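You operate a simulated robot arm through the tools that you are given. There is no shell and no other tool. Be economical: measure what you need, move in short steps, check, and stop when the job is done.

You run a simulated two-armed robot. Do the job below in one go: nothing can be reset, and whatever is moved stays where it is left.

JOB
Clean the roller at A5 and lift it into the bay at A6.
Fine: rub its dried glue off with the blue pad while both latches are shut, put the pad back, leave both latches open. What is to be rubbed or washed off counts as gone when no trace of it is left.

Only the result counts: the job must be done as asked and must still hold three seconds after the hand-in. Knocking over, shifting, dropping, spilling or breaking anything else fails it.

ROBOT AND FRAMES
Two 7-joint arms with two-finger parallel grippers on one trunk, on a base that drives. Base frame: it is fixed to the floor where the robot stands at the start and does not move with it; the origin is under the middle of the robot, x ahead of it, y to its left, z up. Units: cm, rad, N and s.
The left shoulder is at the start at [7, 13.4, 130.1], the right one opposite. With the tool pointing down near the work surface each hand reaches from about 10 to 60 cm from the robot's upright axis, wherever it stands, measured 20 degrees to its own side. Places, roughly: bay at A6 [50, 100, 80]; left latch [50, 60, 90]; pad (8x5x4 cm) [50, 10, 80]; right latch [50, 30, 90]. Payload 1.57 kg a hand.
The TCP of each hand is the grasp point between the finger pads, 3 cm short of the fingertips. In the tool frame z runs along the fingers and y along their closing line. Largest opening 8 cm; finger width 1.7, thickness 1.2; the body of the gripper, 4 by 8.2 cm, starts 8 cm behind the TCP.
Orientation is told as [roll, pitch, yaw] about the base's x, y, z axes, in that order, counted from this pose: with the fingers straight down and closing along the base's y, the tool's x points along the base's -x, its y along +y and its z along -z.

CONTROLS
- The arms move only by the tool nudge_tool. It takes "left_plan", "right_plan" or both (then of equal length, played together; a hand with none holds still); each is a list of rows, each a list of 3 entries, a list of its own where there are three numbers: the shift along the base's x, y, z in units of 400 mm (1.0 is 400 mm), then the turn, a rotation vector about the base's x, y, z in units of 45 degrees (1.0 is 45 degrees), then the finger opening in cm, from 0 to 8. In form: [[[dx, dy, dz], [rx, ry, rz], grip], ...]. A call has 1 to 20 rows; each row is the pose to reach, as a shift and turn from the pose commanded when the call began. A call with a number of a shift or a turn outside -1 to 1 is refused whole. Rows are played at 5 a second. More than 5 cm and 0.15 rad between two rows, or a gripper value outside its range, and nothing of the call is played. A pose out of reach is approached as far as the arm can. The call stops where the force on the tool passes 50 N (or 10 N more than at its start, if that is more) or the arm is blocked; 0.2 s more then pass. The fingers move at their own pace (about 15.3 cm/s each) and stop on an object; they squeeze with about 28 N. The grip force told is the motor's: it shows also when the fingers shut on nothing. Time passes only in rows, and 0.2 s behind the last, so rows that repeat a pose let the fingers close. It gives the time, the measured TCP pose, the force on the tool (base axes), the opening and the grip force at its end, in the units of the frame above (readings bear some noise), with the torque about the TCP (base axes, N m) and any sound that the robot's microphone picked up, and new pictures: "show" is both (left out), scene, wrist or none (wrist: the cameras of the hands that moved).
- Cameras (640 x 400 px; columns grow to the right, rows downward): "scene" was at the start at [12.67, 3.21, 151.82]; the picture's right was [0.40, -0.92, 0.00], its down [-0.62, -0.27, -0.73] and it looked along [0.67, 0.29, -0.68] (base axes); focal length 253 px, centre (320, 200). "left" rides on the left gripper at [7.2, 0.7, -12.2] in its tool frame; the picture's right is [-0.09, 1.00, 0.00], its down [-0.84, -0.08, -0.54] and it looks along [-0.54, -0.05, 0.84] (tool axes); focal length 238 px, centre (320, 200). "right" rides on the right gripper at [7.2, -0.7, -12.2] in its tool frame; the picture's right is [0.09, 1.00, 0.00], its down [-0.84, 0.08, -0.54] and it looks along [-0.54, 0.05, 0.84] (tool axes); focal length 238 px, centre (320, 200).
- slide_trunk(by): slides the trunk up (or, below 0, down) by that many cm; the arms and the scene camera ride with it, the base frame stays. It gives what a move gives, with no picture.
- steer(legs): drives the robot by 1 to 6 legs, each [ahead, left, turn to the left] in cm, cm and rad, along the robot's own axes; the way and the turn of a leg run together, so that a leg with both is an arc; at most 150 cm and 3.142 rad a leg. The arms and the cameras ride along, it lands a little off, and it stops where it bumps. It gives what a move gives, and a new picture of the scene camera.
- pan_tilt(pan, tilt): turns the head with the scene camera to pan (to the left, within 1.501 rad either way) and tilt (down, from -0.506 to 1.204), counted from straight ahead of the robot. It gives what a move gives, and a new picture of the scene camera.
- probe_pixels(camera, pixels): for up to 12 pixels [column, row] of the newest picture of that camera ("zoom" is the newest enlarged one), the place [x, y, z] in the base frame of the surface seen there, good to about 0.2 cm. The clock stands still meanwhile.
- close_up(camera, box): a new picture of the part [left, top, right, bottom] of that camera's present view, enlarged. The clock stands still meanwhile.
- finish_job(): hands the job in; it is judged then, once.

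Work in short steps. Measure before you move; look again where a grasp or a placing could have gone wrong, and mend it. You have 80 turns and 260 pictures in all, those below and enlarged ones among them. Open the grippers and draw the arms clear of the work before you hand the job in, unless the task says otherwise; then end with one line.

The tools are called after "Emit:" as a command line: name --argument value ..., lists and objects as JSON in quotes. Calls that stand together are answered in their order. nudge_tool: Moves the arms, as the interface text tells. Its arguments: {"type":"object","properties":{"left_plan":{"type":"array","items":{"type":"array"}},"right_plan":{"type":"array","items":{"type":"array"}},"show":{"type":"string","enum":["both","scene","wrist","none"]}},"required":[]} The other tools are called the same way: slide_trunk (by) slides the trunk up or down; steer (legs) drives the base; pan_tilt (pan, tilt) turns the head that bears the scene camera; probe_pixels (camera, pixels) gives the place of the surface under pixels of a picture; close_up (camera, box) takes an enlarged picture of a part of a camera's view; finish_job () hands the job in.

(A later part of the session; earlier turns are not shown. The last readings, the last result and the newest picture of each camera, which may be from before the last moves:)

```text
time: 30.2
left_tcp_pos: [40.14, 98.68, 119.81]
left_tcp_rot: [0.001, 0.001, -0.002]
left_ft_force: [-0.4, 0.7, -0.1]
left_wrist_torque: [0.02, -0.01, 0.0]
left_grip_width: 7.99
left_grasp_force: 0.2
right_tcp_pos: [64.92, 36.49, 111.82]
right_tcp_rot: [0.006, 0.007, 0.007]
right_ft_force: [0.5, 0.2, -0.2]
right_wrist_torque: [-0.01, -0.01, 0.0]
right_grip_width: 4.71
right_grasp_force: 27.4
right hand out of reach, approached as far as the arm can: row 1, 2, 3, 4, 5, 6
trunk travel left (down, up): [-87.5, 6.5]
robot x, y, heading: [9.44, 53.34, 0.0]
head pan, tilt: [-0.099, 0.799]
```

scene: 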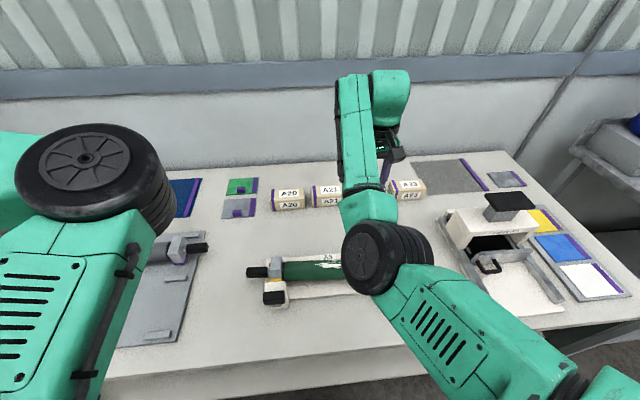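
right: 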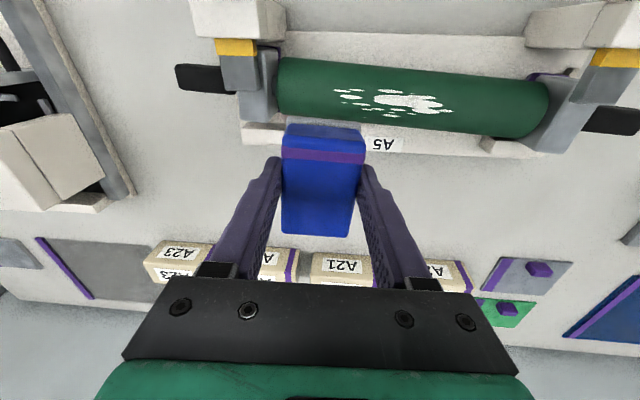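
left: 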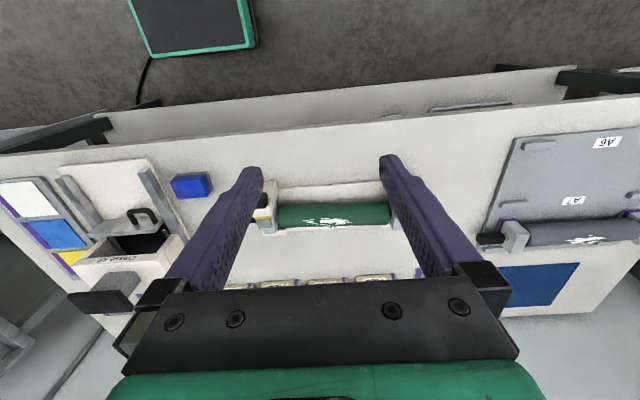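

The arm wants to stretch here. I return to the free posture near (50,17,121), to then drive the base left.

Emit:
nudge_tool --right_plan '[[[0, -0.1, 0.05], [0, 0, 0], 4], [[0, -0.2, 0.1], [0, 0, 0], 4], [[-0.05, -0.3, 0.15], [0, 0, 0], 4], [[-0.1, -0.38, 0.2], [0, 0, 0], 4], [[-0.17, -0.45, 0.23], [0, 0, 0], 4], [[-0.25, -0.5, 0.23], [0, 0, 0], 4], [[-0.33, -0.5, 0.23], [0, 0, 0], 4]]' --show "none"

Emit:
steer --legs '[[0, 25, 0]]'

```text
time: 31.8
left_tcp_pos: [40.13, 98.72, 119.76]
left_tcp_rot: [0.0, -0.001, -0.004]
left_ft_force: [-0.8, -0.2, 0.9]
left_wrist_torque: [0.02, -0.04, -0.02]
left_grip_width: 8.02
left_grasp_force: 0.0
right_tcp_pos: [51.5, 16.68, 121.4]
right_tcp_rot: [0.002, 0.003, 0.006]
right_ft_force: [1.2, 0.5, -0.9]
right_wrist_torque: [0.0, 0.02, 0.01]
right_grip_width: 4.73
right_grasp_force: 28.3
trunk travel left (down, up): [-87.5, 6.5]
robot x, y, heading: [8.97, 53.05, -0.005]
head pan, tilt: [-0.099, 0.799]
```

```text
time: 33.6
left_tcp_pos: [40.34, 123.29, 119.98]
left_tcp_rot: [0.004, 0.001, -0.004]
left_ft_force: [0.8, 0.3, 0.2]
left_wrist_torque: [0.02, -0.02, -0.02]
left_grip_width: 8.03
left_grasp_force: 0.0
right_tcp_pos: [51.77, 41.32, 121.28]
right_tcp_rot: [0.007, 0.005, 0.002]
right_ft_force: [0.0, -1.0, -1.5]
right_wrist_torque: [0.02, 0.06, 0.01]
right_grip_width: 4.71
right_grasp_force: 28.2
trunk travel left (down, up): [-87.5, 6.5]
robot x, y, heading: [9.14, 78.33, 0.0]
head pan, tilt: [-0.099, 0.799]
```

scene: 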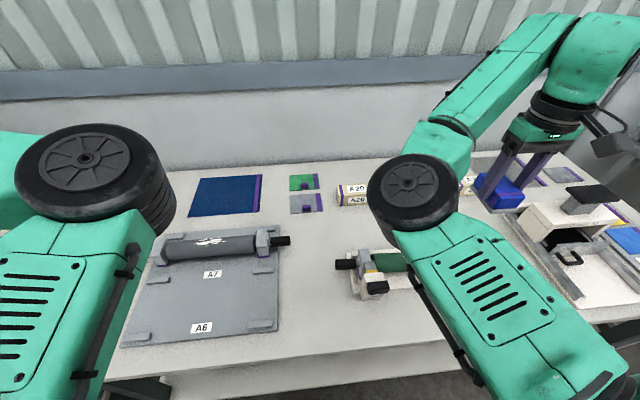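

Now the roller is at a comfortable relative spot. I lower the pad toward (57, 44.5, 97).

Emit:
nudge_tool --right_plan '[[[0.05, 0.04, -0.08], [0, 0, 0], 4], [[0.1, 0.08, -0.16], [0, 0, 0], 4], [[0.13, 0.08, -0.26], [0, 0, 0], 4], [[0.13, 0.08, -0.36], [0, 0, 0], 4], [[0.13, 0.08, -0.46], [0, 0, 0], 4], [[0.13, 0.08, -0.54], [0, 0, 0], 4], [[0.13, 0.08, -0.6], [0, 0, 0], 4]]'

```text
time: 35.2
left_tcp_pos: [40.26, 123.56, 119.83]
left_tcp_rot: [0.001, 0.0, -0.004]
left_ft_force: [0.4, -0.8, -0.5]
left_wrist_torque: [0.01, 0.0, 0.01]
left_grip_width: 8.0
left_grasp_force: 0.0
right_tcp_pos: [56.88, 44.88, 97.41]
right_tcp_rot: [0.004, 0.005, 0.003]
right_ft_force: [-0.2, 0.6, -0.6]
right_wrist_torque: [-0.01, 0.0, 0.04]
right_grip_width: 4.72
right_grasp_force: 27.7
trunk travel left (down, up): [-87.5, 6.5]
robot x, y, heading: [9.24, 78.21, 0.001]
head pan, tilt: [-0.099, 0.799]
```

scene: 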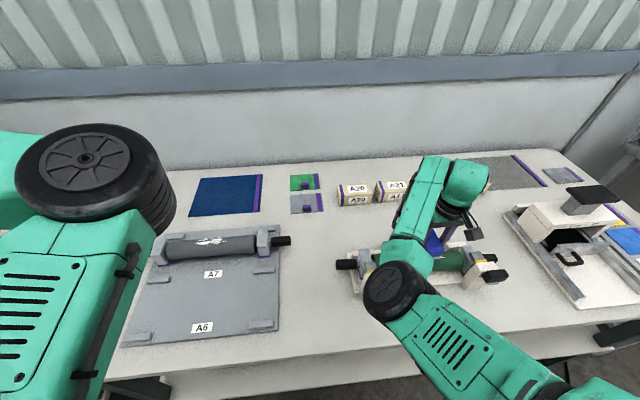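
right: 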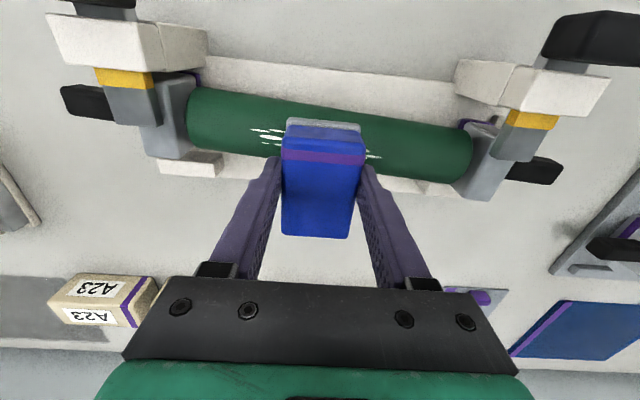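

The pad hovers over the glue. I probe the visible glue specks and the roller for extent.

Emit:
close_up --camera "right" --box '[180, 80, 480, 200]'

Emit:
probe_pixels --camera "right" --pixels '[[253, 129], [262, 137], [270, 146], [375, 157], [284, 131], [270, 110], [430, 145], [360, 125]]'

Emit:
probe_pixels --camera "scene" --pixels '[[385, 290], [410, 245], [425, 300], [434, 240]]'

```text
2.13 times, centred on (330, 140) of right
```

zoom: 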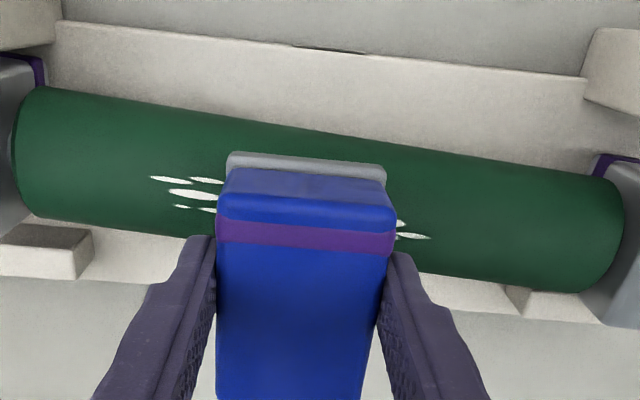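

```text
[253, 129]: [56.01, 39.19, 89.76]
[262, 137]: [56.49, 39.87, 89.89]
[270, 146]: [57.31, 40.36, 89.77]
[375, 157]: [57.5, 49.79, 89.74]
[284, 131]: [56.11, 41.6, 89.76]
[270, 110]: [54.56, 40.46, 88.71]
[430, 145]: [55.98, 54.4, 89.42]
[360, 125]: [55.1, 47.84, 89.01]
```

```text
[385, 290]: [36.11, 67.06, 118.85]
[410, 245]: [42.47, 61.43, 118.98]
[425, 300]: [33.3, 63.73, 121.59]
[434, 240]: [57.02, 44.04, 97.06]
```

Glue spans y≈39–50, x≈56–59 (top to back side). Grey layer is the pad's own base, so the bottom is ≈4.4 below TCP; I lower carefully to contact and read the force.

Emit:
nudge_tool --right_plan '[[[0, 0, -0.03], [0, 0, 0], 4], [[0, 0, -0.06], [0, 0, 0], 4], [[0, 0, -0.075], [0, 0, 0], 4], [[0, 0, -0.08], [0, 0, 0], 4], [[0, 0, -0.085], [0, 0, 0], 4]]' --show "none"

```text
time: 36.4
left_tcp_pos: [40.18, 123.81, 119.75]
left_tcp_rot: [-0.001, -0.002, -0.004]
left_ft_force: [0.0, 0.4, 0.3]
left_wrist_torque: [-0.01, 0.02, 0.02]
left_grip_width: 7.96
left_grasp_force: 0.0
right_tcp_pos: [56.92, 44.92, 94.27]
right_tcp_rot: [0.001, 0.001, 0.004]
right_ft_force: [4.0, -0.7, 16.3]
right_wrist_torque: [-0.01, -0.18, -0.02]
right_grip_width: 4.69
right_grasp_force: 28.3
trunk travel left (down, up): [-87.5, 6.5]
robot x, y, heading: [9.23, 78.5, -0.005]
head pan, tilt: [-0.099, 0.799]
```

Contact with 16 N at z 94.27. I rub along y at this pressure, pad centre between 40 and 50.

Emit:
nudge_tool --right_plan '[[[0, 0.04, 0], [0, 0, 0], 4], [[0, 0.08, 0], [0, 0, 0], 4], [[0, 0.12, 0], [0, 0, 0], 4], [[0, 0.08, 0], [0, 0, 0], 4], [[0, 0.04, 0], [0, 0, 0], 4], [[0, 0, 0], [0, 0, 0], 4], [[0, -0.04, 0], [0, 0, 0], 4], [[0, -0.08, 0], [0, 0, 0], 4], [[0, -0.12, 0], [0, 0, 0], 4], [[0, -0.15, 0], [0, 0, 0], 4], [[0, -0.11, 0], [0, 0, 0], 4], [[0, -0.07, 0], [0, 0, 0], 4], [[0, -0.03, 0], [0, 0, 0], 4], [[0, 0, 0], [0, 0, 0], 4]]' --show "wrist"

```text
time: 39.4
left_tcp_pos: [40.17, 123.33, 119.92]
left_tcp_rot: [0.0, -0.002, -0.005]
left_ft_force: [0.4, -0.2, -0.3]
left_wrist_torque: [-0.02, -0.03, -0.02]
left_grip_width: 8.02
left_grasp_force: 0.1
right_tcp_pos: [56.83, 44.69, 94.14]
right_tcp_rot: [0.004, 0.003, 0.003]
right_ft_force: [0.7, -10.9, 13.5]
right_wrist_torque: [-0.53, -0.03, 0.01]
right_grip_width: 4.7
right_grasp_force: 28.0
trunk travel left (down, up): [-87.5, 6.5]
robot x, y, heading: [9.07, 77.87, 0.0]
head pan, tilt: [-0.099, 0.799]
```

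right: 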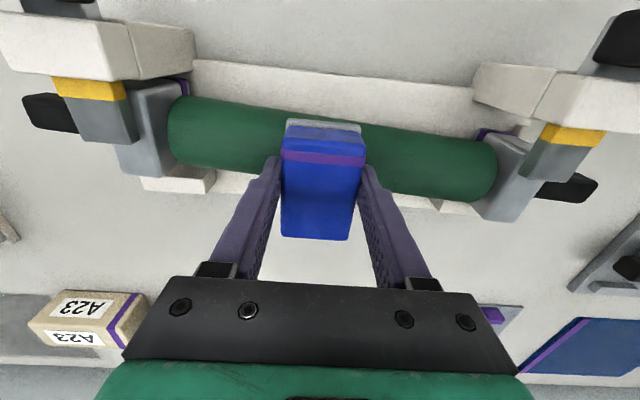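

Glue beside the pad has vanished. I lift and shift right to see the whole patch.

Emit:
nudge_tool --right_plan '[[[0, 0, 0.06], [0, 0, 0], 4], [[0, 0, 0.15], [0, 0, 0], 4], [[0, -0.1, 0.2], [0, 0, 0], 4], [[0, -0.2, 0.2], [0, 0, 0], 4], [[0, -0.3, 0.2], [0, 0, 0], 4], [[0.05, -0.3, 0.2], [0, 0, 0], 4]]'

Emit:
close_up --camera "right" --box '[300, 60, 640, 240]'

Emit:
close_up --camera "scene" --box '[330, 210, 530, 310]'

```text
time: 40.8
left_tcp_pos: [40.37, 123.67, 119.82]
left_tcp_rot: [0.003, -0.001, -0.006]
left_ft_force: [-0.4, 0.0, 0.8]
left_wrist_torque: [-0.05, 0.01, 0.03]
left_grip_width: 8.03
left_grasp_force: 0.1
right_tcp_pos: [59.08, 32.86, 101.98]
right_tcp_rot: [0.006, 0.008, 0.003]
right_ft_force: [0.4, -0.1, -1.6]
right_wrist_torque: [-0.05, 0.04, -0.02]
right_grip_width: 4.74
right_grasp_force: 28.5
trunk travel left (down, up): [-87.5, 6.5]
robot x, y, heading: [9.3, 78.14, -0.003]
head pan, tilt: [-0.099, 0.799]
```

scene: 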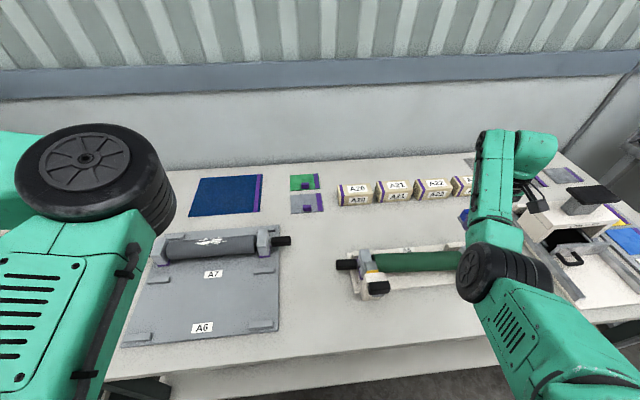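
right: 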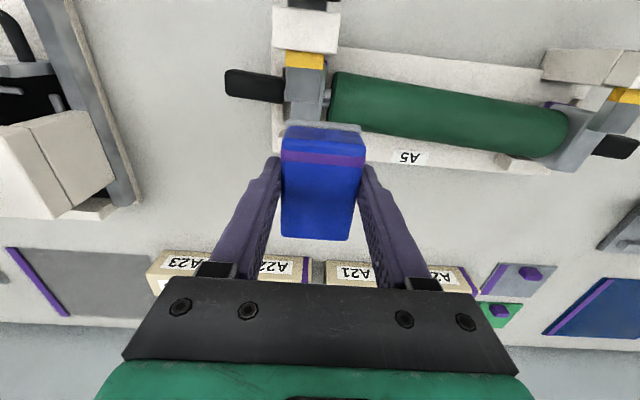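

```text
1.88 times, centred on (470, 150) of right
```

zoom: 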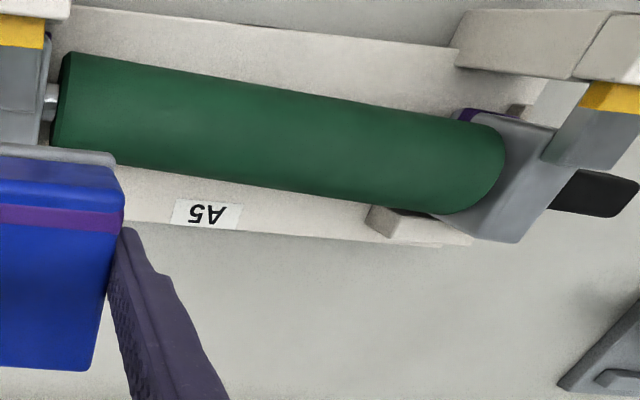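

```text
3.20 times, centred on (430, 260) of scene
```

zoom: 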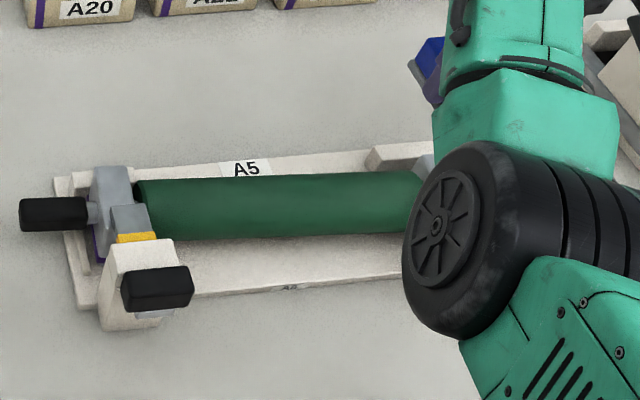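

The roller shows no glue from above or front. I raise the hand, go to (51, 46, 121), then drive right so that the pad's place is at a good relative spot.

Emit:
close_up --camera "right" --box '[320, 60, 480, 160]'

Emit:
nudge_tool --right_plan '[[[-0.02, 0.06, 0.09], [0, 0, 0], 4], [[-0.06, 0.12, 0.17], [0, 0, 0], 4], [[-0.1, 0.18, 0.25], [0, 0, 0], 4], [[-0.14, 0.24, 0.33], [0, 0, 0], 4], [[-0.18, 0.3, 0.4], [0, 0, 0], 4], [[-0.2, 0.33, 0.48], [0, 0, 0], 4]]' --show "wrist"

```text
4.00 times, centred on (400, 110) of right
```

zoom: 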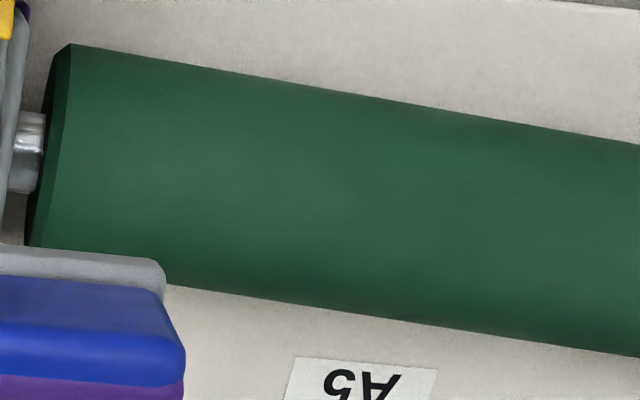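

```text
time: 42.2
left_tcp_pos: [40.31, 123.47, 119.78]
left_tcp_rot: [0.001, -0.002, -0.007]
left_ft_force: [-0.8, 0.1, 0.1]
left_wrist_torque: [0.04, 0.0, 0.02]
left_grip_width: 8.0
left_grasp_force: 0.1
right_tcp_pos: [52.58, 43.07, 118.72]
right_tcp_rot: [0.005, 0.007, 0.002]
right_ft_force: [-0.2, -0.7, -0.7]
right_wrist_torque: [0.0, -0.03, -0.01]
right_grip_width: 4.71
right_grasp_force: 28.1
right hand out of reach, approached as far as the arm can: row 5, 6
trunk travel left (down, up): [-87.5, 6.5]
robot x, y, heading: [9.1, 78.33, -0.003]
head pan, tilt: [-0.099, 0.799]
```

right: 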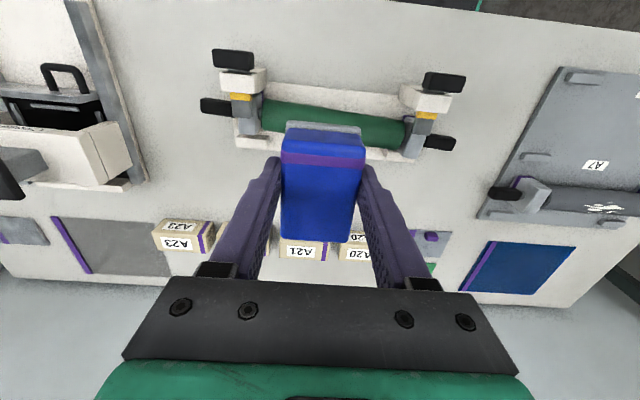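

A very faint lighter haze may remain in the middle of the roller, so for safety I go back for a second, slightly firmer rub.

Emit:
nudge_tool --right_plan '[[[0.04, 0.02, -0.1], [0, 0, 0], 4], [[0.08, 0.045, -0.2], [0, 0, 0], 4], [[0.11, 0.045, -0.3], [0, 0, 0], 4], [[0.11, 0.045, -0.4], [0, 0, 0], 4], [[0.11, 0.045, -0.5], [0, 0, 0], 4], [[0.11, 0.045, -0.56], [0, 0, 0], 4], [[0.11, 0.045, -0.6], [0, 0, 0], 4], [[0.11, 0.045, -0.61], [0, 0, 0], 4], [[0.11, 0.045, -0.619], [0, 0, 0], 4]]' --show "none"

Emit:
nudge_tool --right_plan '[[[0, 0.04, 0], [0, 0, 0], 4], [[0, 0.08, 0], [0, 0, 0], 4], [[0, 0.12, 0], [0, 0, 0], 4], [[0, 0.15, 0], [0, 0, 0], 4], [[0, 0.11, 0], [0, 0, 0], 4], [[0, 0.07, 0], [0, 0, 0], 4], [[0, 0.03, 0], [0, 0, 0], 4], [[0, -0.01, 0], [0, 0, 0], 4], [[0, -0.05, 0], [0, 0, 0], 4], [[0, -0.09, 0], [0, 0, 0], 4], [[0, -0.13, 0], [0, 0, 0], 4], [[0, -0.16, 0], [0, 0, 0], 4], [[0, -0.12, 0], [0, 0, 0], 4], [[0, -0.08, 0], [0, 0, 0], 4], [[0, -0.04, 0], [0, 0, 0], 4], [[0, 0, 0], [0, 0, 0], 4], [[0, 0.04, 0], [0, 0, 0], 4], [[0, 0.08, 0], [0, 0, 0], 4], [[0, 0.12, 0], [0, 0, 0], 4]]' --show "none"

```text
time: 44.2
left_tcp_pos: [40.29, 123.59, 119.79]
left_tcp_rot: [0.003, 0.001, -0.006]
left_ft_force: [0.2, -0.7, -0.3]
left_wrist_torque: [0.01, -0.01, 0.02]
left_grip_width: 8.01
left_grasp_force: 0.1
right_tcp_pos: [56.89, 45.14, 94.0]
right_tcp_rot: [0.004, 0.005, 0.002]
right_ft_force: [0.5, -0.6, -0.3]
right_wrist_torque: [0.01, -0.02, -0.04]
right_grip_width: 4.71
right_grasp_force: 28.0
trunk travel left (down, up): [-87.5, 6.5]
robot x, y, heading: [9.36, 77.93, -0.0]
head pan, tilt: [-0.099, 0.799]
```

```text
time: 48.2
left_tcp_pos: [40.17, 123.6, 119.83]
left_tcp_rot: [0.002, 0.0, -0.003]
left_ft_force: [0.0, 0.5, -0.2]
left_wrist_torque: [-0.01, 0.03, 0.0]
left_grip_width: 7.99
left_grasp_force: 0.1
right_tcp_pos: [56.8, 49.88, 93.94]
right_tcp_rot: [0.005, 0.006, 0.003]
right_ft_force: [-1.1, -2.4, 2.4]
right_wrist_torque: [-0.14, -0.01, -0.02]
right_grip_width: 4.71
right_grasp_force: 28.4
trunk travel left (down, up): [-87.5, 6.5]
robot x, y, heading: [9.27, 78.2, -0.002]
head pan, tilt: [-0.099, 0.799]
```

Contact is only 2.4 N now (pad slid a bit in the grip). I press 0.35 cm lower and rub once more.

Emit:
nudge_tool --right_plan '[[[0, 0, -0.006], [0, 0, 0], 4], [[0, -0.04, -0.009], [0, 0, 0], 4], [[0, -0.08, -0.009], [0, 0, 0], 4], [[0, -0.12, -0.009], [0, 0, 0], 4], [[0, -0.16, -0.009], [0, 0, 0], 4], [[0, -0.2, -0.009], [0, 0, 0], 4], [[0, -0.24, -0.009], [0, 0, 0], 4], [[0, -0.27, -0.009], [0, 0, 0], 4], [[0, -0.23, -0.009], [0, 0, 0], 4], [[0, -0.19, -0.009], [0, 0, 0], 4], [[0, -0.15, -0.009], [0, 0, 0], 4], [[0, -0.11, -0.009], [0, 0, 0], 4], [[0, -0.07, -0.009], [0, 0, 0], 4], [[0, -0.03, -0.009], [0, 0, 0], 4]]' --show "none"

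Emit:
nudge_tool --right_plan '[[[0, 0, 0.06], [0, 0, 0], 4], [[0, -0.05, 0.15], [0, 0, 0], 4], [[0, -0.14, 0.2], [0, 0, 0], 4], [[0, -0.24, 0.2], [0, 0, 0], 4], [[0, -0.34, 0.2], [0, 0, 0], 4], [[0.05, -0.4, 0.2], [0, 0, 0], 4]]' --show "none"

Emit:
close_up --camera "right" --box '[320, 50, 560, 200]'

```text
time: 51.2
left_tcp_pos: [39.82, 123.56, 119.97]
left_tcp_rot: [0.003, -0.004, -0.006]
left_ft_force: [0.3, -0.6, -0.4]
left_wrist_torque: [0.01, 0.0, -0.02]
left_grip_width: 7.99
left_grasp_force: 0.1
right_tcp_pos: [56.6, 48.32, 93.85]
right_tcp_rot: [0.001, 0.003, 0.002]
right_ft_force: [-0.8, -18.1, 28.1]
right_wrist_torque: [-0.52, -0.09, -0.13]
right_grip_width: 4.72
right_grasp_force: 28.2
trunk travel left (down, up): [-87.5, 6.5]
robot x, y, heading: [9.01, 78.17, -0.005]
head pan, tilt: [-0.099, 0.799]
```

```text
time: 52.6
left_tcp_pos: [40.34, 123.51, 119.84]
left_tcp_rot: [0.003, 0.001, -0.005]
left_ft_force: [0.0, -0.4, -0.1]
left_wrist_torque: [0.0, 0.03, 0.01]
left_grip_width: 8.03
left_grasp_force: 0.0
right_tcp_pos: [59.02, 32.52, 101.52]
right_tcp_rot: [0.006, 0.005, 0.003]
right_ft_force: [-0.2, -0.8, -1.1]
right_wrist_torque: [0.01, 0.03, -0.03]
right_grip_width: 4.75
right_grasp_force: 27.9
trunk travel left (down, up): [-87.5, 6.5]
robot x, y, heading: [9.01, 78.58, -0.003]
head pan, tilt: [-0.099, 0.799]
```

```text
2.67 times, centred on (440, 125) of right
```

zoom: 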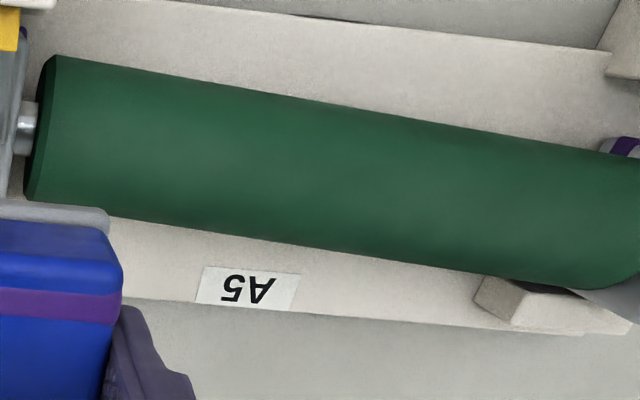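

Clean. Now I raise the hand to about (53, 42, 118) and drive 29 cm right to bring it over the pad's place.

Emit:
nudge_tool --right_plan '[[[-0.02, 0.05, 0.09], [0, 0, 0], 4], [[-0.06, 0.1, 0.17], [0, 0, 0], 4], [[-0.1, 0.16, 0.25], [0, 0, 0], 4], [[-0.13, 0.2, 0.33], [0, 0, 0], 4], [[-0.15, 0.24, 0.42], [0, 0, 0], 4]]' --show "none"

Emit:
steer --legs '[[0, -28.5, 0]]'

```text
time: 53.8
left_tcp_pos: [40.18, 123.68, 119.77]
left_tcp_rot: [0.0, 0.001, -0.005]
left_ft_force: [-0.7, 0.9, -0.3]
left_wrist_torque: [0.01, -0.01, 0.02]
left_grip_width: 8.01
left_grasp_force: 0.1
right_tcp_pos: [52.86, 42.57, 118.4]
right_tcp_rot: [0.004, 0.005, 0.007]
right_ft_force: [0.2, 0.9, -0.3]
right_wrist_torque: [-0.01, -0.03, 0.03]
right_grip_width: 4.72
right_grasp_force: 28.3
trunk travel left (down, up): [-87.5, 6.5]
robot x, y, heading: [8.96, 78.19, -0.001]
head pan, tilt: [-0.099, 0.799]
```

```text
time: 55.8
left_tcp_pos: [40.13, 95.05, 119.76]
left_tcp_rot: [0.001, -0.001, -0.004]
left_ft_force: [0.0, 0.2, 0.2]
left_wrist_torque: [-0.04, -0.03, -0.01]
left_grip_width: 7.98
left_grasp_force: 0.0
right_tcp_pos: [53.08, 13.6, 118.39]
right_tcp_rot: [0.002, 0.006, 0.005]
right_ft_force: [0.1, 0.7, -1.7]
right_wrist_torque: [-0.04, 0.03, 0.03]
right_grip_width: 4.73
right_grasp_force: 28.1
trunk travel left (down, up): [-87.5, 6.5]
robot x, y, heading: [8.98, 49.43, -0.0]
head pan, tilt: [-0.099, 0.799]
```

scene: 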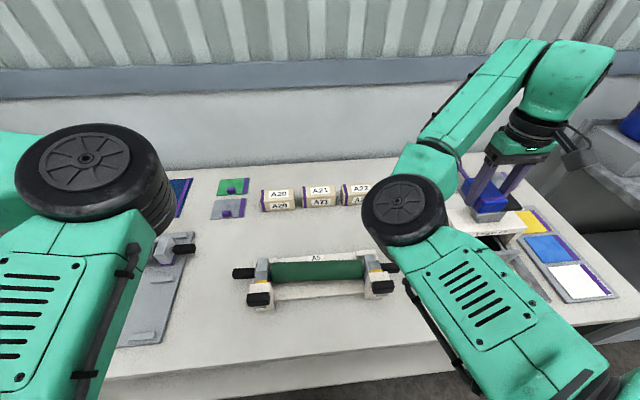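

In place. I try yawing +45° in the air (back to the grasp orientation).

Emit:
nudge_tool --right_plan '[[[0, 0, 0], [0, 0, 0.17], 4], [[0, 0, 0], [0, 0, 0.34], 4], [[0, 0, 0], [0, 0, 0.5], 4], [[0, 0, 0], [0, 0, 0.67], 4], [[0, 0, 0], [0, 0, 0.84], 4], [[0, 0, 0], [0, 0, 1.0], 4]]' --show "none"

Emit:
nudge_tool --right_plan '[[[0, 0, 0], [0, 0, 0.17], 4], [[0, 0, 0], [0, 0, 0.34], 4], [[0, 0, 0], [0, 0, 0.5], 4], [[0, 0, 0], [0, 0, 0.67], 4], [[0, 0, 0], [0, 0, 0.84], 4], [[0, 0, 0], [0, 0, 1.0], 4]]' --show "none"

```text
time: 57.2
left_tcp_pos: [40.12, 94.84, 119.73]
left_tcp_rot: [0.002, 0.0, -0.004]
left_ft_force: [0.2, 0.1, 0.3]
left_wrist_torque: [-0.01, 0.01, 0.03]
left_grip_width: 7.98
left_grasp_force: 0.1
right_tcp_pos: [52.8, 13.57, 118.32]
right_tcp_rot: [0.004, 0.006, 0.791]
right_ft_force: [0.4, 0.2, -1.2]
right_wrist_torque: [-0.01, 0.02, -0.01]
right_grip_width: 4.73
right_grasp_force: 28.2
trunk travel left (down, up): [-87.5, 6.5]
robot x, y, heading: [9.12, 49.56, -0.003]
head pan, tilt: [-0.099, 0.799]
```

```text
time: 58.6
left_tcp_pos: [40.12, 94.8, 119.87]
left_tcp_rot: [0.002, 0.0, -0.004]
left_ft_force: [-0.1, 0.3, 0.0]
left_wrist_torque: [0.04, 0.03, 0.04]
left_grip_width: 7.99
left_grasp_force: 0.0
right_tcp_pos: [52.87, 13.58, 118.35]
right_tcp_rot: [0.005, 0.006, 1.577]
right_ft_force: [-0.1, -0.8, -0.7]
right_wrist_torque: [0.01, -0.02, 0.0]
right_grip_width: 4.74
right_grasp_force: 28.0
trunk travel left (down, up): [-87.5, 6.5]
robot x, y, heading: [8.83, 49.5, -0.003]
head pan, tilt: [-0.099, 0.799]
```

Yaw reached 1.577. I descend over the pad's place to z≈90 and check.

Emit:
nudge_tool --right_plan '[[[-0.04, 0.005, -0.1], [0, 0, 0], 4], [[-0.08, 0.01, -0.2], [0, 0, 0], 4], [[-0.12, 0.014, -0.3], [0, 0, 0], 4], [[-0.124, 0.014, -0.4], [0, 0, 0], 4], [[-0.124, 0.014, -0.5], [0, 0, 0], 4], [[-0.124, 0.014, -0.6], [0, 0, 0], 4], [[-0.124, 0.014, -0.7], [0, 0, 0], 4], [[-0.124, 0.014, -0.72], [-0.006, -0.007, -0.007], 4]]'

```text
time: 60.4
left_tcp_pos: [40.25, 94.79, 119.8]
left_tcp_rot: [0.001, 0.0, -0.004]
left_ft_force: [1.0, 0.8, 0.2]
left_wrist_torque: [-0.02, -0.01, 0.02]
left_grip_width: 8.0
left_grasp_force: 0.0
right_tcp_pos: [47.82, 14.27, 89.55]
right_tcp_rot: [-0.001, 0.008, 1.569]
right_ft_force: [0.0, -0.8, -0.4]
right_wrist_torque: [-0.01, 0.02, -0.02]
right_grip_width: 4.68
right_grasp_force: 28.2
trunk travel left (down, up): [-87.5, 6.5]
robot x, y, heading: [8.76, 49.52, 0.001]
head pan, tilt: [-0.099, 0.799]
```

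scene: 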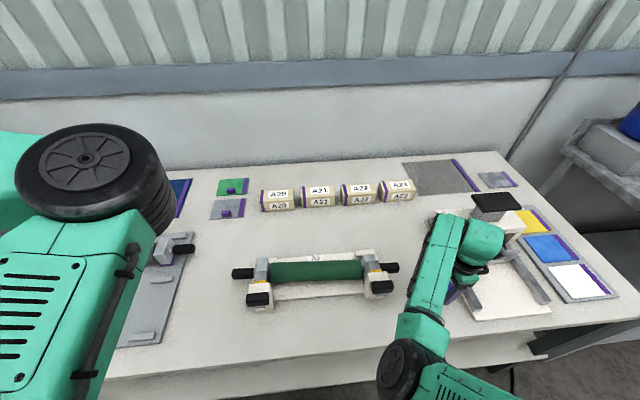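
right: 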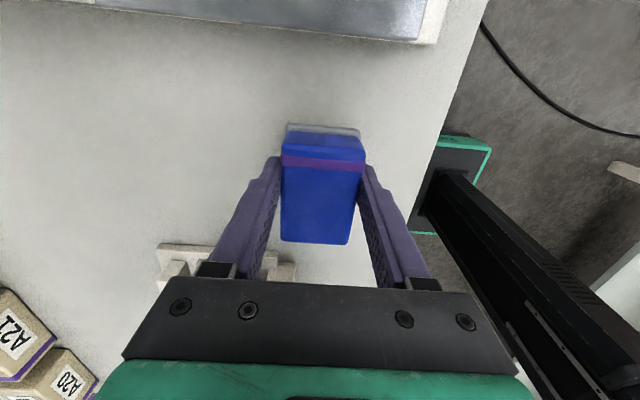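

I probe the pad's top corners to aim for the original centre (47.95, 14.3).

Emit:
probe_pixels --camera "right" --pixels '[[287, 141], [358, 141], [286, 238], [344, 239], [322, 190], [322, 127]]'

```text
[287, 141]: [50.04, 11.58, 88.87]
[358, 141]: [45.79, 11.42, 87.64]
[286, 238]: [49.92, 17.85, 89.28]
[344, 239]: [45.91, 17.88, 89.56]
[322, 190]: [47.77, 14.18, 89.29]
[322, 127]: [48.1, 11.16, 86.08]
```

Lower 3.2 cm with -0.2 cm in y, and feel for contact.

Emit:
nudge_tool --right_plan '[[[0.002, -0.005, -0.04], [0, 0, 0], 4], [[0.002, -0.005, -0.07], [0, 0, 0], 4], [[0.002, -0.005, -0.08], [0, 0, 0], 4], [[0.002, -0.005, -0.084], [0, 0, 0], 4]]' --show "none"

```text
time: 61.4
left_tcp_pos: [40.27, 94.79, 119.78]
left_tcp_rot: [0.002, 0.001, -0.004]
left_ft_force: [-0.9, 0.0, 0.2]
left_wrist_torque: [-0.03, -0.01, -0.01]
left_grip_width: 7.99
left_grasp_force: 0.1
right_tcp_pos: [47.99, 13.85, 86.13]
right_tcp_rot: [-0.004, 0.009, 1.569]
right_ft_force: [-1.3, -0.1, -1.2]
right_wrist_torque: [0.02, -0.01, 0.02]
right_grip_width: 4.74
right_grasp_force: 28.0
trunk travel left (down, up): [-87.5, 6.5]
robot x, y, heading: [9.09, 49.3, -0.002]
head pan, tilt: [-0.099, 0.799]
```

No contact yet; down a further 0.25 cm in small steps.

Emit:
nudge_tool --right_plan '[[[0, 0.004, -0.003], [0, 0, 0], 4], [[0, 0.004, -0.006], [0, 0, 0], 4], [[0, 0.004, -0.006], [0, 0, 0], 4]]' --show "wrist"

```text
time: 62.2
left_tcp_pos: [40.25, 94.9, 119.91]
left_tcp_rot: [-0.001, 0.0, -0.003]
left_ft_force: [1.1, -0.7, 0.4]
left_wrist_torque: [0.02, -0.01, 0.0]
left_grip_width: 8.0
left_grasp_force: 0.0
right_tcp_pos: [47.93, 14.14, 86.03]
right_tcp_rot: [-0.001, 0.012, 1.569]
right_ft_force: [-0.3, -0.9, 2.5]
right_wrist_torque: [-0.12, 0.09, 0.04]
right_grip_width: 4.71
right_grasp_force: 27.6
trunk travel left (down, up): [-87.5, 6.5]
robot x, y, heading: [8.97, 49.41, -0.007]
head pan, tilt: [-0.099, 0.799]
```

right: 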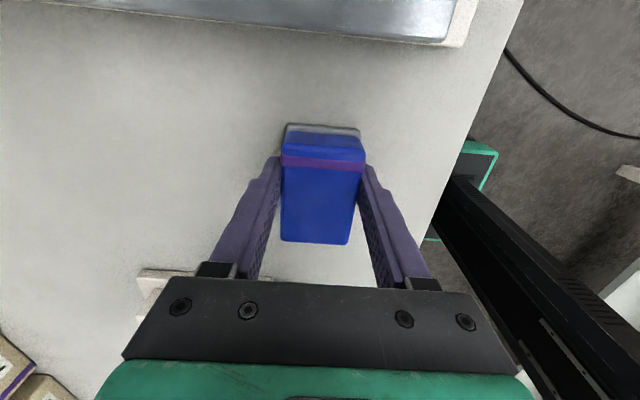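

Touching (2.5 N). I release and rise.

Emit:
nudge_tool --right_plan '[[[0, 0, 0], [0, 0, 0], 8], [[0, 0, 0], [0, 0, 0], 8], [[0, 0, 0.04], [0, 0, 0], 8], [[0, 0, 0.12], [0, 0, 0], 8], [[0, 0, 0.24], [0, 0, 0], 8], [[0, 0, 0.36], [0, 0, 0], 8]]'

Emit:
probe_pixels --camera "right" --pixels '[[304, 90], [343, 92], [303, 151], [337, 152], [322, 120]]'

```text
time: 63.6
left_tcp_pos: [40.25, 95.12, 119.56]
left_tcp_rot: [-0.002, 0.002, -0.003]
left_ft_force: [-0.5, -0.5, -0.1]
left_wrist_torque: [-0.04, 0.0, 0.01]
left_grip_width: 8.0
left_grasp_force: 0.1
right_tcp_pos: [47.98, 14.39, 100.43]
right_tcp_rot: [0.002, 0.01, 1.569]
right_ft_force: [-0.1, -0.7, 0.3]
right_wrist_torque: [-0.04, 0.05, -0.02]
right_grip_width: 8.0
right_grasp_force: 0.0
trunk travel left (down, up): [-87.5, 6.5]
robot x, y, heading: [8.81, 49.5, -0.002]
head pan, tilt: [-0.099, 0.799]
```

scene: 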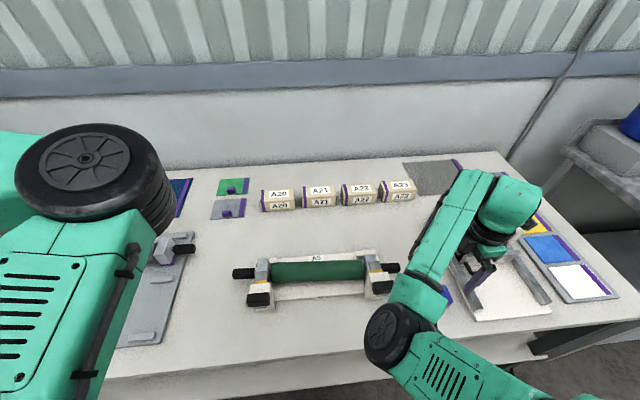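
right: 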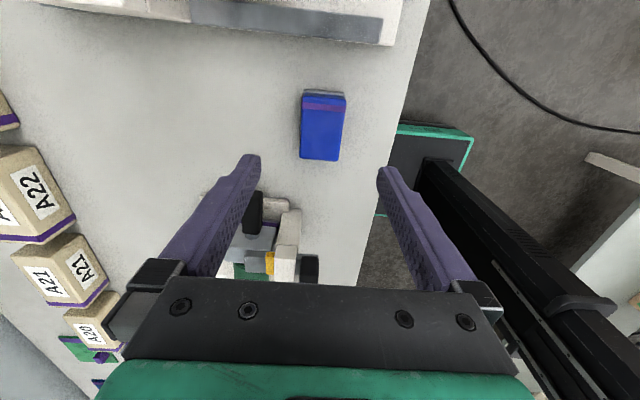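

```text
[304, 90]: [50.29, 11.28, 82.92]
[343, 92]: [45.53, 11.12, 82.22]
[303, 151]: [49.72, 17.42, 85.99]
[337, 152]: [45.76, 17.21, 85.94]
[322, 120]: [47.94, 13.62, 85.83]
```

I check pad placement against its original corners (y 11.05–17.7, x 45.9–49.9).

Emit:
probe_pixels --camera "right" --pixels '[[304, 97], [342, 98], [302, 156], [337, 157], [304, 92], [302, 160]]'

```text
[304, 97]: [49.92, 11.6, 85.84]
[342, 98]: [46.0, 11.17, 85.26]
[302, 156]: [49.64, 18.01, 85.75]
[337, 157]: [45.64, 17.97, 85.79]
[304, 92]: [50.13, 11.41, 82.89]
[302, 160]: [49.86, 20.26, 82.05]
```

Pad is back within 3 mm. Next the latches: I raise the right hand and turn the yaw back to 0 for gripping the knob.

Emit:
nudge_tool --right_plan '[[[0, 0, 0.05], [0, 0, -0.17], 8], [[0, 0, 0.1], [0, 0, -0.34], 8], [[0, 0, 0.15], [0, 0, -0.5], 8], [[0, 0, 0.2], [0, 0, -0.67], 8], [[0, 0, 0.25], [0, 0, -0.84], 8], [[0, 0, 0.25], [0, 0, -1.0], 8]]' --show "none"

Emit:
nudge_tool --right_plan '[[[0, 0, 0], [0, 0, -0.17], 8], [[0, 0, 0], [0, 0, -0.34], 8], [[0, 0, 0], [0, 0, -0.5], 8], [[0, 0, 0], [0, 0, -0.67], 8], [[0, 0, 0], [0, 0, -0.84], 8], [[0, 0, 0], [0, 0, -1.0], 8]]' --show "none"

Emit:
steer --legs '[[0, 16.5, 0]]'

Emit:
close_up --camera "right" --box '[160, 20, 480, 220]'

```text
time: 65.0
left_tcp_pos: [40.22, 94.86, 119.81]
left_tcp_rot: [0.001, 0.001, -0.005]
left_ft_force: [-0.2, 1.1, 0.3]
left_wrist_torque: [0.0, -0.03, 0.03]
left_grip_width: 7.98
left_grasp_force: 0.1
right_tcp_pos: [48.38, 13.12, 110.33]
right_tcp_rot: [0.002, 0.011, 0.783]
right_ft_force: [0.7, -0.6, -0.4]
right_wrist_torque: [0.01, -0.03, 0.0]
right_grip_width: 8.0
right_grasp_force: 0.0
right hand out of reach, approached as far as the arm can: row 4, 5, 6
trunk travel left (down, up): [-87.5, 6.5]
robot x, y, heading: [8.68, 49.79, 0.002]
head pan, tilt: [-0.099, 0.799]
```

```text
time: 66.4
left_tcp_pos: [40.17, 94.93, 119.86]
left_tcp_rot: [0.001, 0.001, -0.004]
left_ft_force: [-0.4, 0.4, 0.1]
left_wrist_torque: [-0.01, 0.0, -0.02]
left_grip_width: 8.01
left_grasp_force: 0.2
right_tcp_pos: [48.39, 13.18, 110.21]
right_tcp_rot: [-0.001, 0.009, -0.005]
right_ft_force: [-0.5, -0.3, 0.3]
right_wrist_torque: [0.01, -0.01, 0.02]
right_grip_width: 7.99
right_grasp_force: 0.0
trunk travel left (down, up): [-87.5, 6.5]
robot x, y, heading: [8.84, 49.41, 0.001]
head pan, tilt: [-0.099, 0.799]
```

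```text
time: 67.8
left_tcp_pos: [40.18, 111.19, 119.91]
left_tcp_rot: [0.003, -0.001, -0.004]
left_ft_force: [0.1, -0.1, 0.2]
left_wrist_torque: [0.05, -0.04, -0.03]
left_grip_width: 8.0
left_grasp_force: 0.1
right_tcp_pos: [48.45, 29.49, 110.04]
right_tcp_rot: [0.002, 0.01, 0.0]
right_ft_force: [-0.4, 0.4, -0.2]
right_wrist_torque: [-0.02, -0.03, 0.04]
right_grip_width: 8.0
right_grasp_force: 0.1
trunk travel left (down, up): [-87.5, 6.5]
robot x, y, heading: [9.28, 66.33, -0.004]
head pan, tilt: [-0.099, 0.799]
```

scene: 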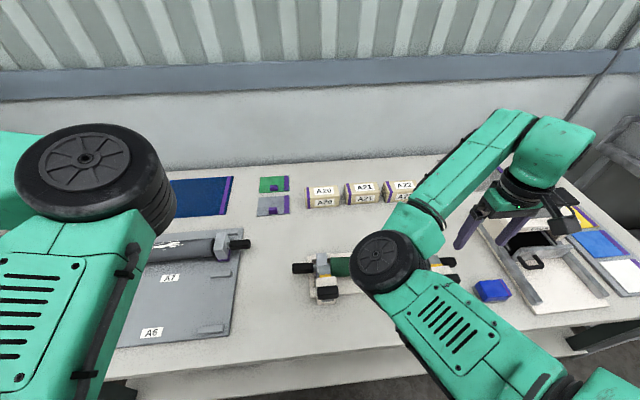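

```text
2.00 times, centred on (320, 120) of right
```

zoom: 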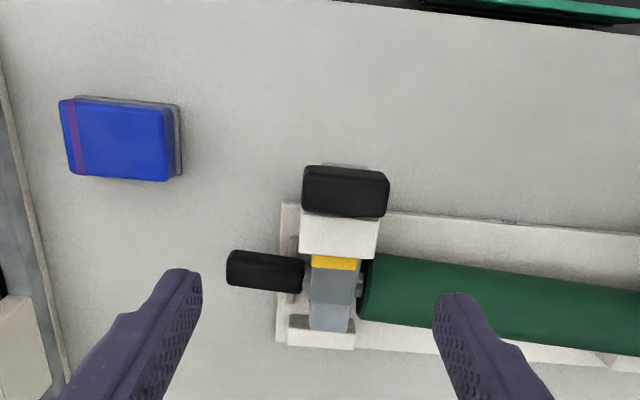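

I measure the knob, bolt and post in this enlarged view.

Emit:
probe_pixels --camera "zoom" --pixels '[[310, 170], [384, 180], [345, 188], [308, 190], [383, 198], [345, 205], [335, 235], [333, 262], [330, 285], [328, 318], [340, 165], [265, 262]]'

```text
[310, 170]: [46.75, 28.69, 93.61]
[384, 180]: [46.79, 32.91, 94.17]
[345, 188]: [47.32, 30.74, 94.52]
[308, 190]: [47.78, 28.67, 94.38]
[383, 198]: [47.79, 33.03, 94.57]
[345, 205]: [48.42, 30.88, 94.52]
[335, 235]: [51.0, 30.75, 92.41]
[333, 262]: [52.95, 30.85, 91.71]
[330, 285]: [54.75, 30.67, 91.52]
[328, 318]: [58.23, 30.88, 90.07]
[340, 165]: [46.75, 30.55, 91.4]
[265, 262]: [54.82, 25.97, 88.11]
```

Knob: y 28.6–33.1, x 46.6–48.9, top z 94.6. I descend astride it to z 94.3 and close the fingers.

Emit:
nudge_tool --right_plan '[[[-0.017, 0.034, -0.08], [0, 0, 0], 8], [[-0.017, 0.034, -0.18], [0, 0, 0], 8], [[-0.017, 0.034, -0.28], [0, 0, 0], 8], [[-0.017, 0.034, -0.35], [0, 0, 0], 8], [[-0.017, 0.034, -0.393], [0, 0, 0], 8], [[-0.017, 0.034, -0.393], [0, 0, 0], 4], [[-0.017, 0.034, -0.393], [0, 0, 0], 4], [[-0.017, 0.034, -0.393], [0, 0, 0], 4]]'

```text
time: 69.7
left_tcp_pos: [40.12, 112.37, 119.52]
left_tcp_rot: [-0.005, -0.001, -0.002]
left_ft_force: [0.7, -0.2, 0.1]
left_wrist_torque: [0.01, 0.02, 0.02]
left_grip_width: 8.01
left_grasp_force: 0.1
right_tcp_pos: [48.37, 30.36, 95.98]
right_tcp_rot: [-0.031, -0.015, -0.017]
right_ft_force: [-0.3, 27.4, 4.7]
right_wrist_torque: [0.93, -0.34, 0.12]
right_grip_width: 6.34
right_grasp_force: 13.2
right hand out of reach, approached as far as the arm can: row 1
trunk travel left (down, up): [-87.5, 6.5]
robot x, y, heading: [9.11, 66.58, 0.003]
head pan, tilt: [-0.099, 0.799]
```

scene: 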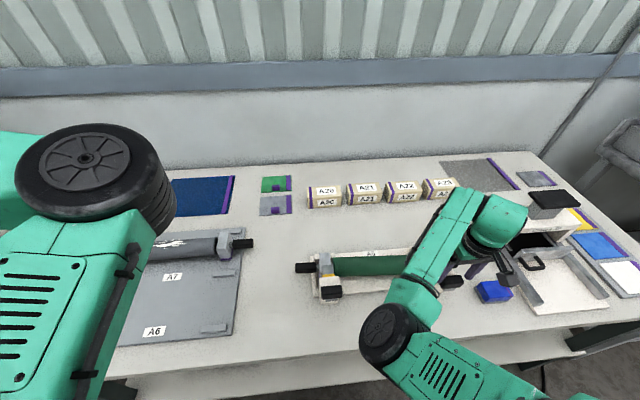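
right: 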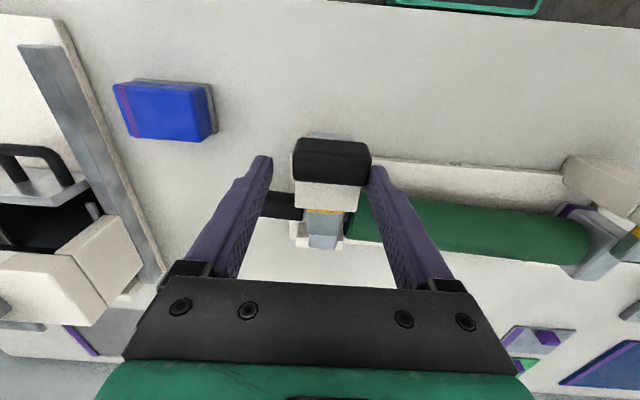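

The hand is off: +y finger presses on the knob's edge and z stopped at 96. I open again and inspect before retrying.

Emit:
nudge_tool --right_plan '[[[0, 0, 0], [0, 0, 0], 8], [[0, 0, 0], [0, 0, 0], 8]]' --show "wrist"

Emit:
probe_pixels --camera "scene" --pixels '[[380, 335], [415, 300], [395, 355], [452, 282], [330, 290], [430, 345]]'

```text
time: 70.2
left_tcp_pos: [40.15, 111.61, 119.88]
left_tcp_rot: [0.001, 0.001, -0.004]
left_ft_force: [-1.1, 0.4, 0.1]
left_wrist_torque: [0.02, 0.03, -0.01]
left_grip_width: 8.02
left_grasp_force: 0.0
right_tcp_pos: [48.08, 29.62, 95.57]
right_tcp_rot: [-0.031, -0.008, -0.021]
right_ft_force: [1.1, 9.8, 3.5]
right_wrist_torque: [0.43, 0.04, 0.01]
right_grip_width: 8.02
right_grasp_force: 0.1
trunk travel left (down, up): [-87.5, 6.5]
robot x, y, heading: [8.83, 66.35, -0.004]
head pan, tilt: [-0.099, 0.799]
```

right: 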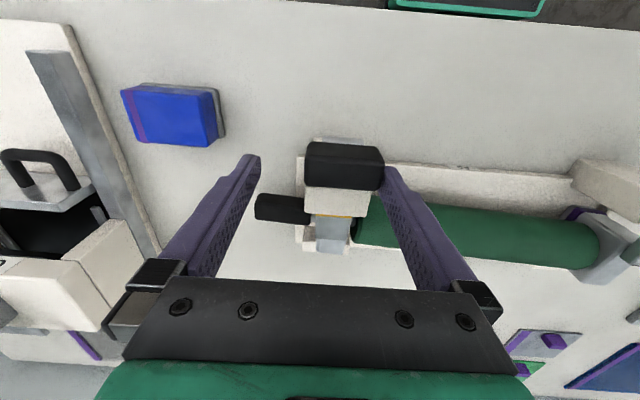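

```text
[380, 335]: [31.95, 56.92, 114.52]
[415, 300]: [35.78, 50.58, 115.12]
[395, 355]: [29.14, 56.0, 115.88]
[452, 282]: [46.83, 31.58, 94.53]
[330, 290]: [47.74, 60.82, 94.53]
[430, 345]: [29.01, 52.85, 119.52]
```

The hand needs +1.3 cm in y; both fingertips are already beside the knob level. I shift and lower slightly, undoing the tilt.

Emit:
nudge_tool --right_plan '[[[0, 0.015, 0.005], [0.02, 0.005, 0.015], 8], [[-0.008, 0.032, 0.0], [0.04, 0.01, 0.027], 8], [[-0.008, 0.032, -0.02], [0.04, 0.01, 0.027], 8], [[-0.008, 0.032, -0.03], [0.04, 0.01, 0.027], 8]]' --show "wrist"

```text
time: 71.5
left_tcp_pos: [40.14, 111.59, 119.79]
left_tcp_rot: [0.001, 0.001, -0.004]
left_ft_force: [-1.6, 0.4, 0.2]
left_wrist_torque: [-0.02, -0.03, 0.02]
left_grip_width: 8.01
left_grasp_force: 0.1
right_tcp_pos: [48.07, 29.55, 94.93]
right_tcp_rot: [-0.02, -0.014, -0.016]
right_ft_force: [-1.0, -0.4, 1.0]
right_wrist_torque: [-0.01, 0.02, 0.0]
right_grip_width: 8.0
right_grasp_force: 0.0
trunk travel left (down, up): [-87.5, 6.5]
robot x, y, heading: [9.03, 66.46, -0.002]
head pan, tilt: [-0.099, 0.799]
stopped in row 4 (right hand): the arm was blocked; the commanded pose is now the measured one
```

right: 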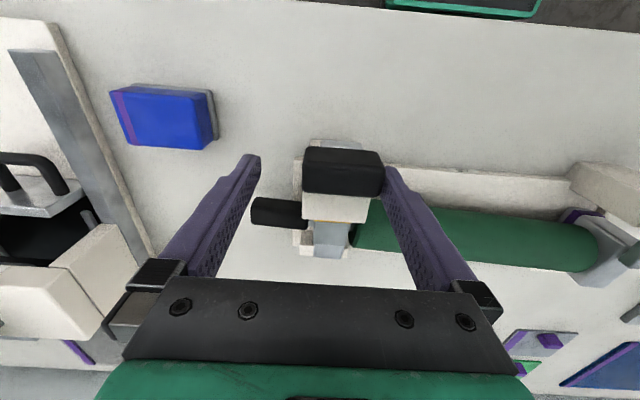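

The arm itself is at a limit here (too close). I raise the hand and back the base off 8 cm so that the knob is at a better distance.

Emit:
nudge_tool --right_plan '[[[0, 0, 0.08], [0, 0, 0], 8], [[0, 0, 0.18], [0, 0, 0], 8], [[0.02, 0, 0.27], [0, 0, 0], 8]]' --show "none"

Emit:
steer --legs '[[-8, -1, 0]]'

```text
time: 72.2
left_tcp_pos: [40.27, 111.59, 119.73]
left_tcp_rot: [-0.001, 0.001, -0.002]
left_ft_force: [0.1, 0.7, -0.5]
left_wrist_torque: [-0.02, -0.01, 0.03]
left_grip_width: 8.01
left_grasp_force: 0.1
right_tcp_pos: [48.76, 30.16, 105.61]
right_tcp_rot: [-0.01, -0.009, -0.011]
right_ft_force: [-0.4, -0.9, 0.0]
right_wrist_torque: [-0.02, -0.01, -0.01]
right_grip_width: 8.01
right_grasp_force: 0.1
trunk travel left (down, up): [-87.5, 6.5]
robot x, y, heading: [8.91, 66.25, -0.003]
head pan, tilt: [-0.099, 0.799]
```

```text
time: 73.3
left_tcp_pos: [32.85, 110.54, 119.54]
left_tcp_rot: [-0.001, 0.007, -0.004]
left_ft_force: [0.0, 0.4, -0.7]
left_wrist_torque: [0.01, 0.03, 0.02]
left_grip_width: 8.0
left_grasp_force: 0.0
right_tcp_pos: [41.37, 29.21, 105.45]
right_tcp_rot: [-0.012, -0.004, -0.011]
right_ft_force: [0.6, 0.2, -0.8]
right_wrist_torque: [-0.02, 0.0, 0.0]
right_grip_width: 8.0
right_grasp_force: 0.0
trunk travel left (down, up): [-87.5, 6.5]
robot x, y, heading: [0.99, 65.21, 0.002]
head pan, tilt: [-0.099, 0.799]
```

scene: 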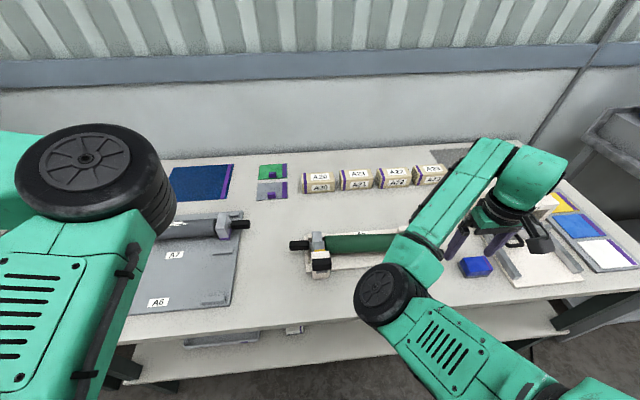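

Now to (47.8, 30.85, 97) with the small rotation error removed.

Emit:
nudge_tool --right_plan '[[[0.06, 0.02, -0.03], [0.015, 0.005, 0.015], 8], [[0.12, 0.035, -0.08], [0.015, 0.005, 0.015], 8], [[0.16, 0.041, -0.15], [0.015, 0.005, 0.015], 8], [[0.16, 0.041, -0.2], [0.015, 0.005, 0.015], 8], [[0.16, 0.041, -0.2], [0.015, 0.005, 0.015], 8]]' --show "wrist"

```text
time: 74.5
left_tcp_pos: [32.33, 110.46, 119.61]
left_tcp_rot: [-0.001, 0.002, -0.003]
left_ft_force: [0.4, 0.0, 0.5]
left_wrist_torque: [0.03, 0.02, 0.0]
left_grip_width: 8.02
left_grasp_force: 0.0
right_tcp_pos: [47.35, 30.6, 97.56]
right_tcp_rot: [0.001, -0.006, -0.001]
right_ft_force: [-0.2, 0.2, -0.2]
right_wrist_torque: [0.05, 0.0, -0.01]
right_grip_width: 7.99
right_grasp_force: 0.1
trunk travel left (down, up): [-87.5, 6.5]
robot x, y, heading: [1.33, 64.99, 0.002]
head pan, tilt: [-0.099, 0.799]
```

right: 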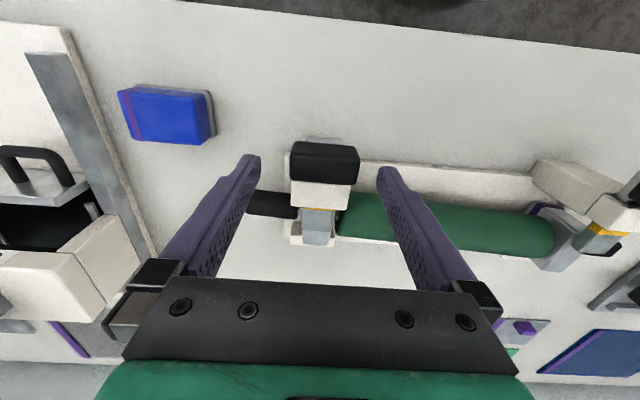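

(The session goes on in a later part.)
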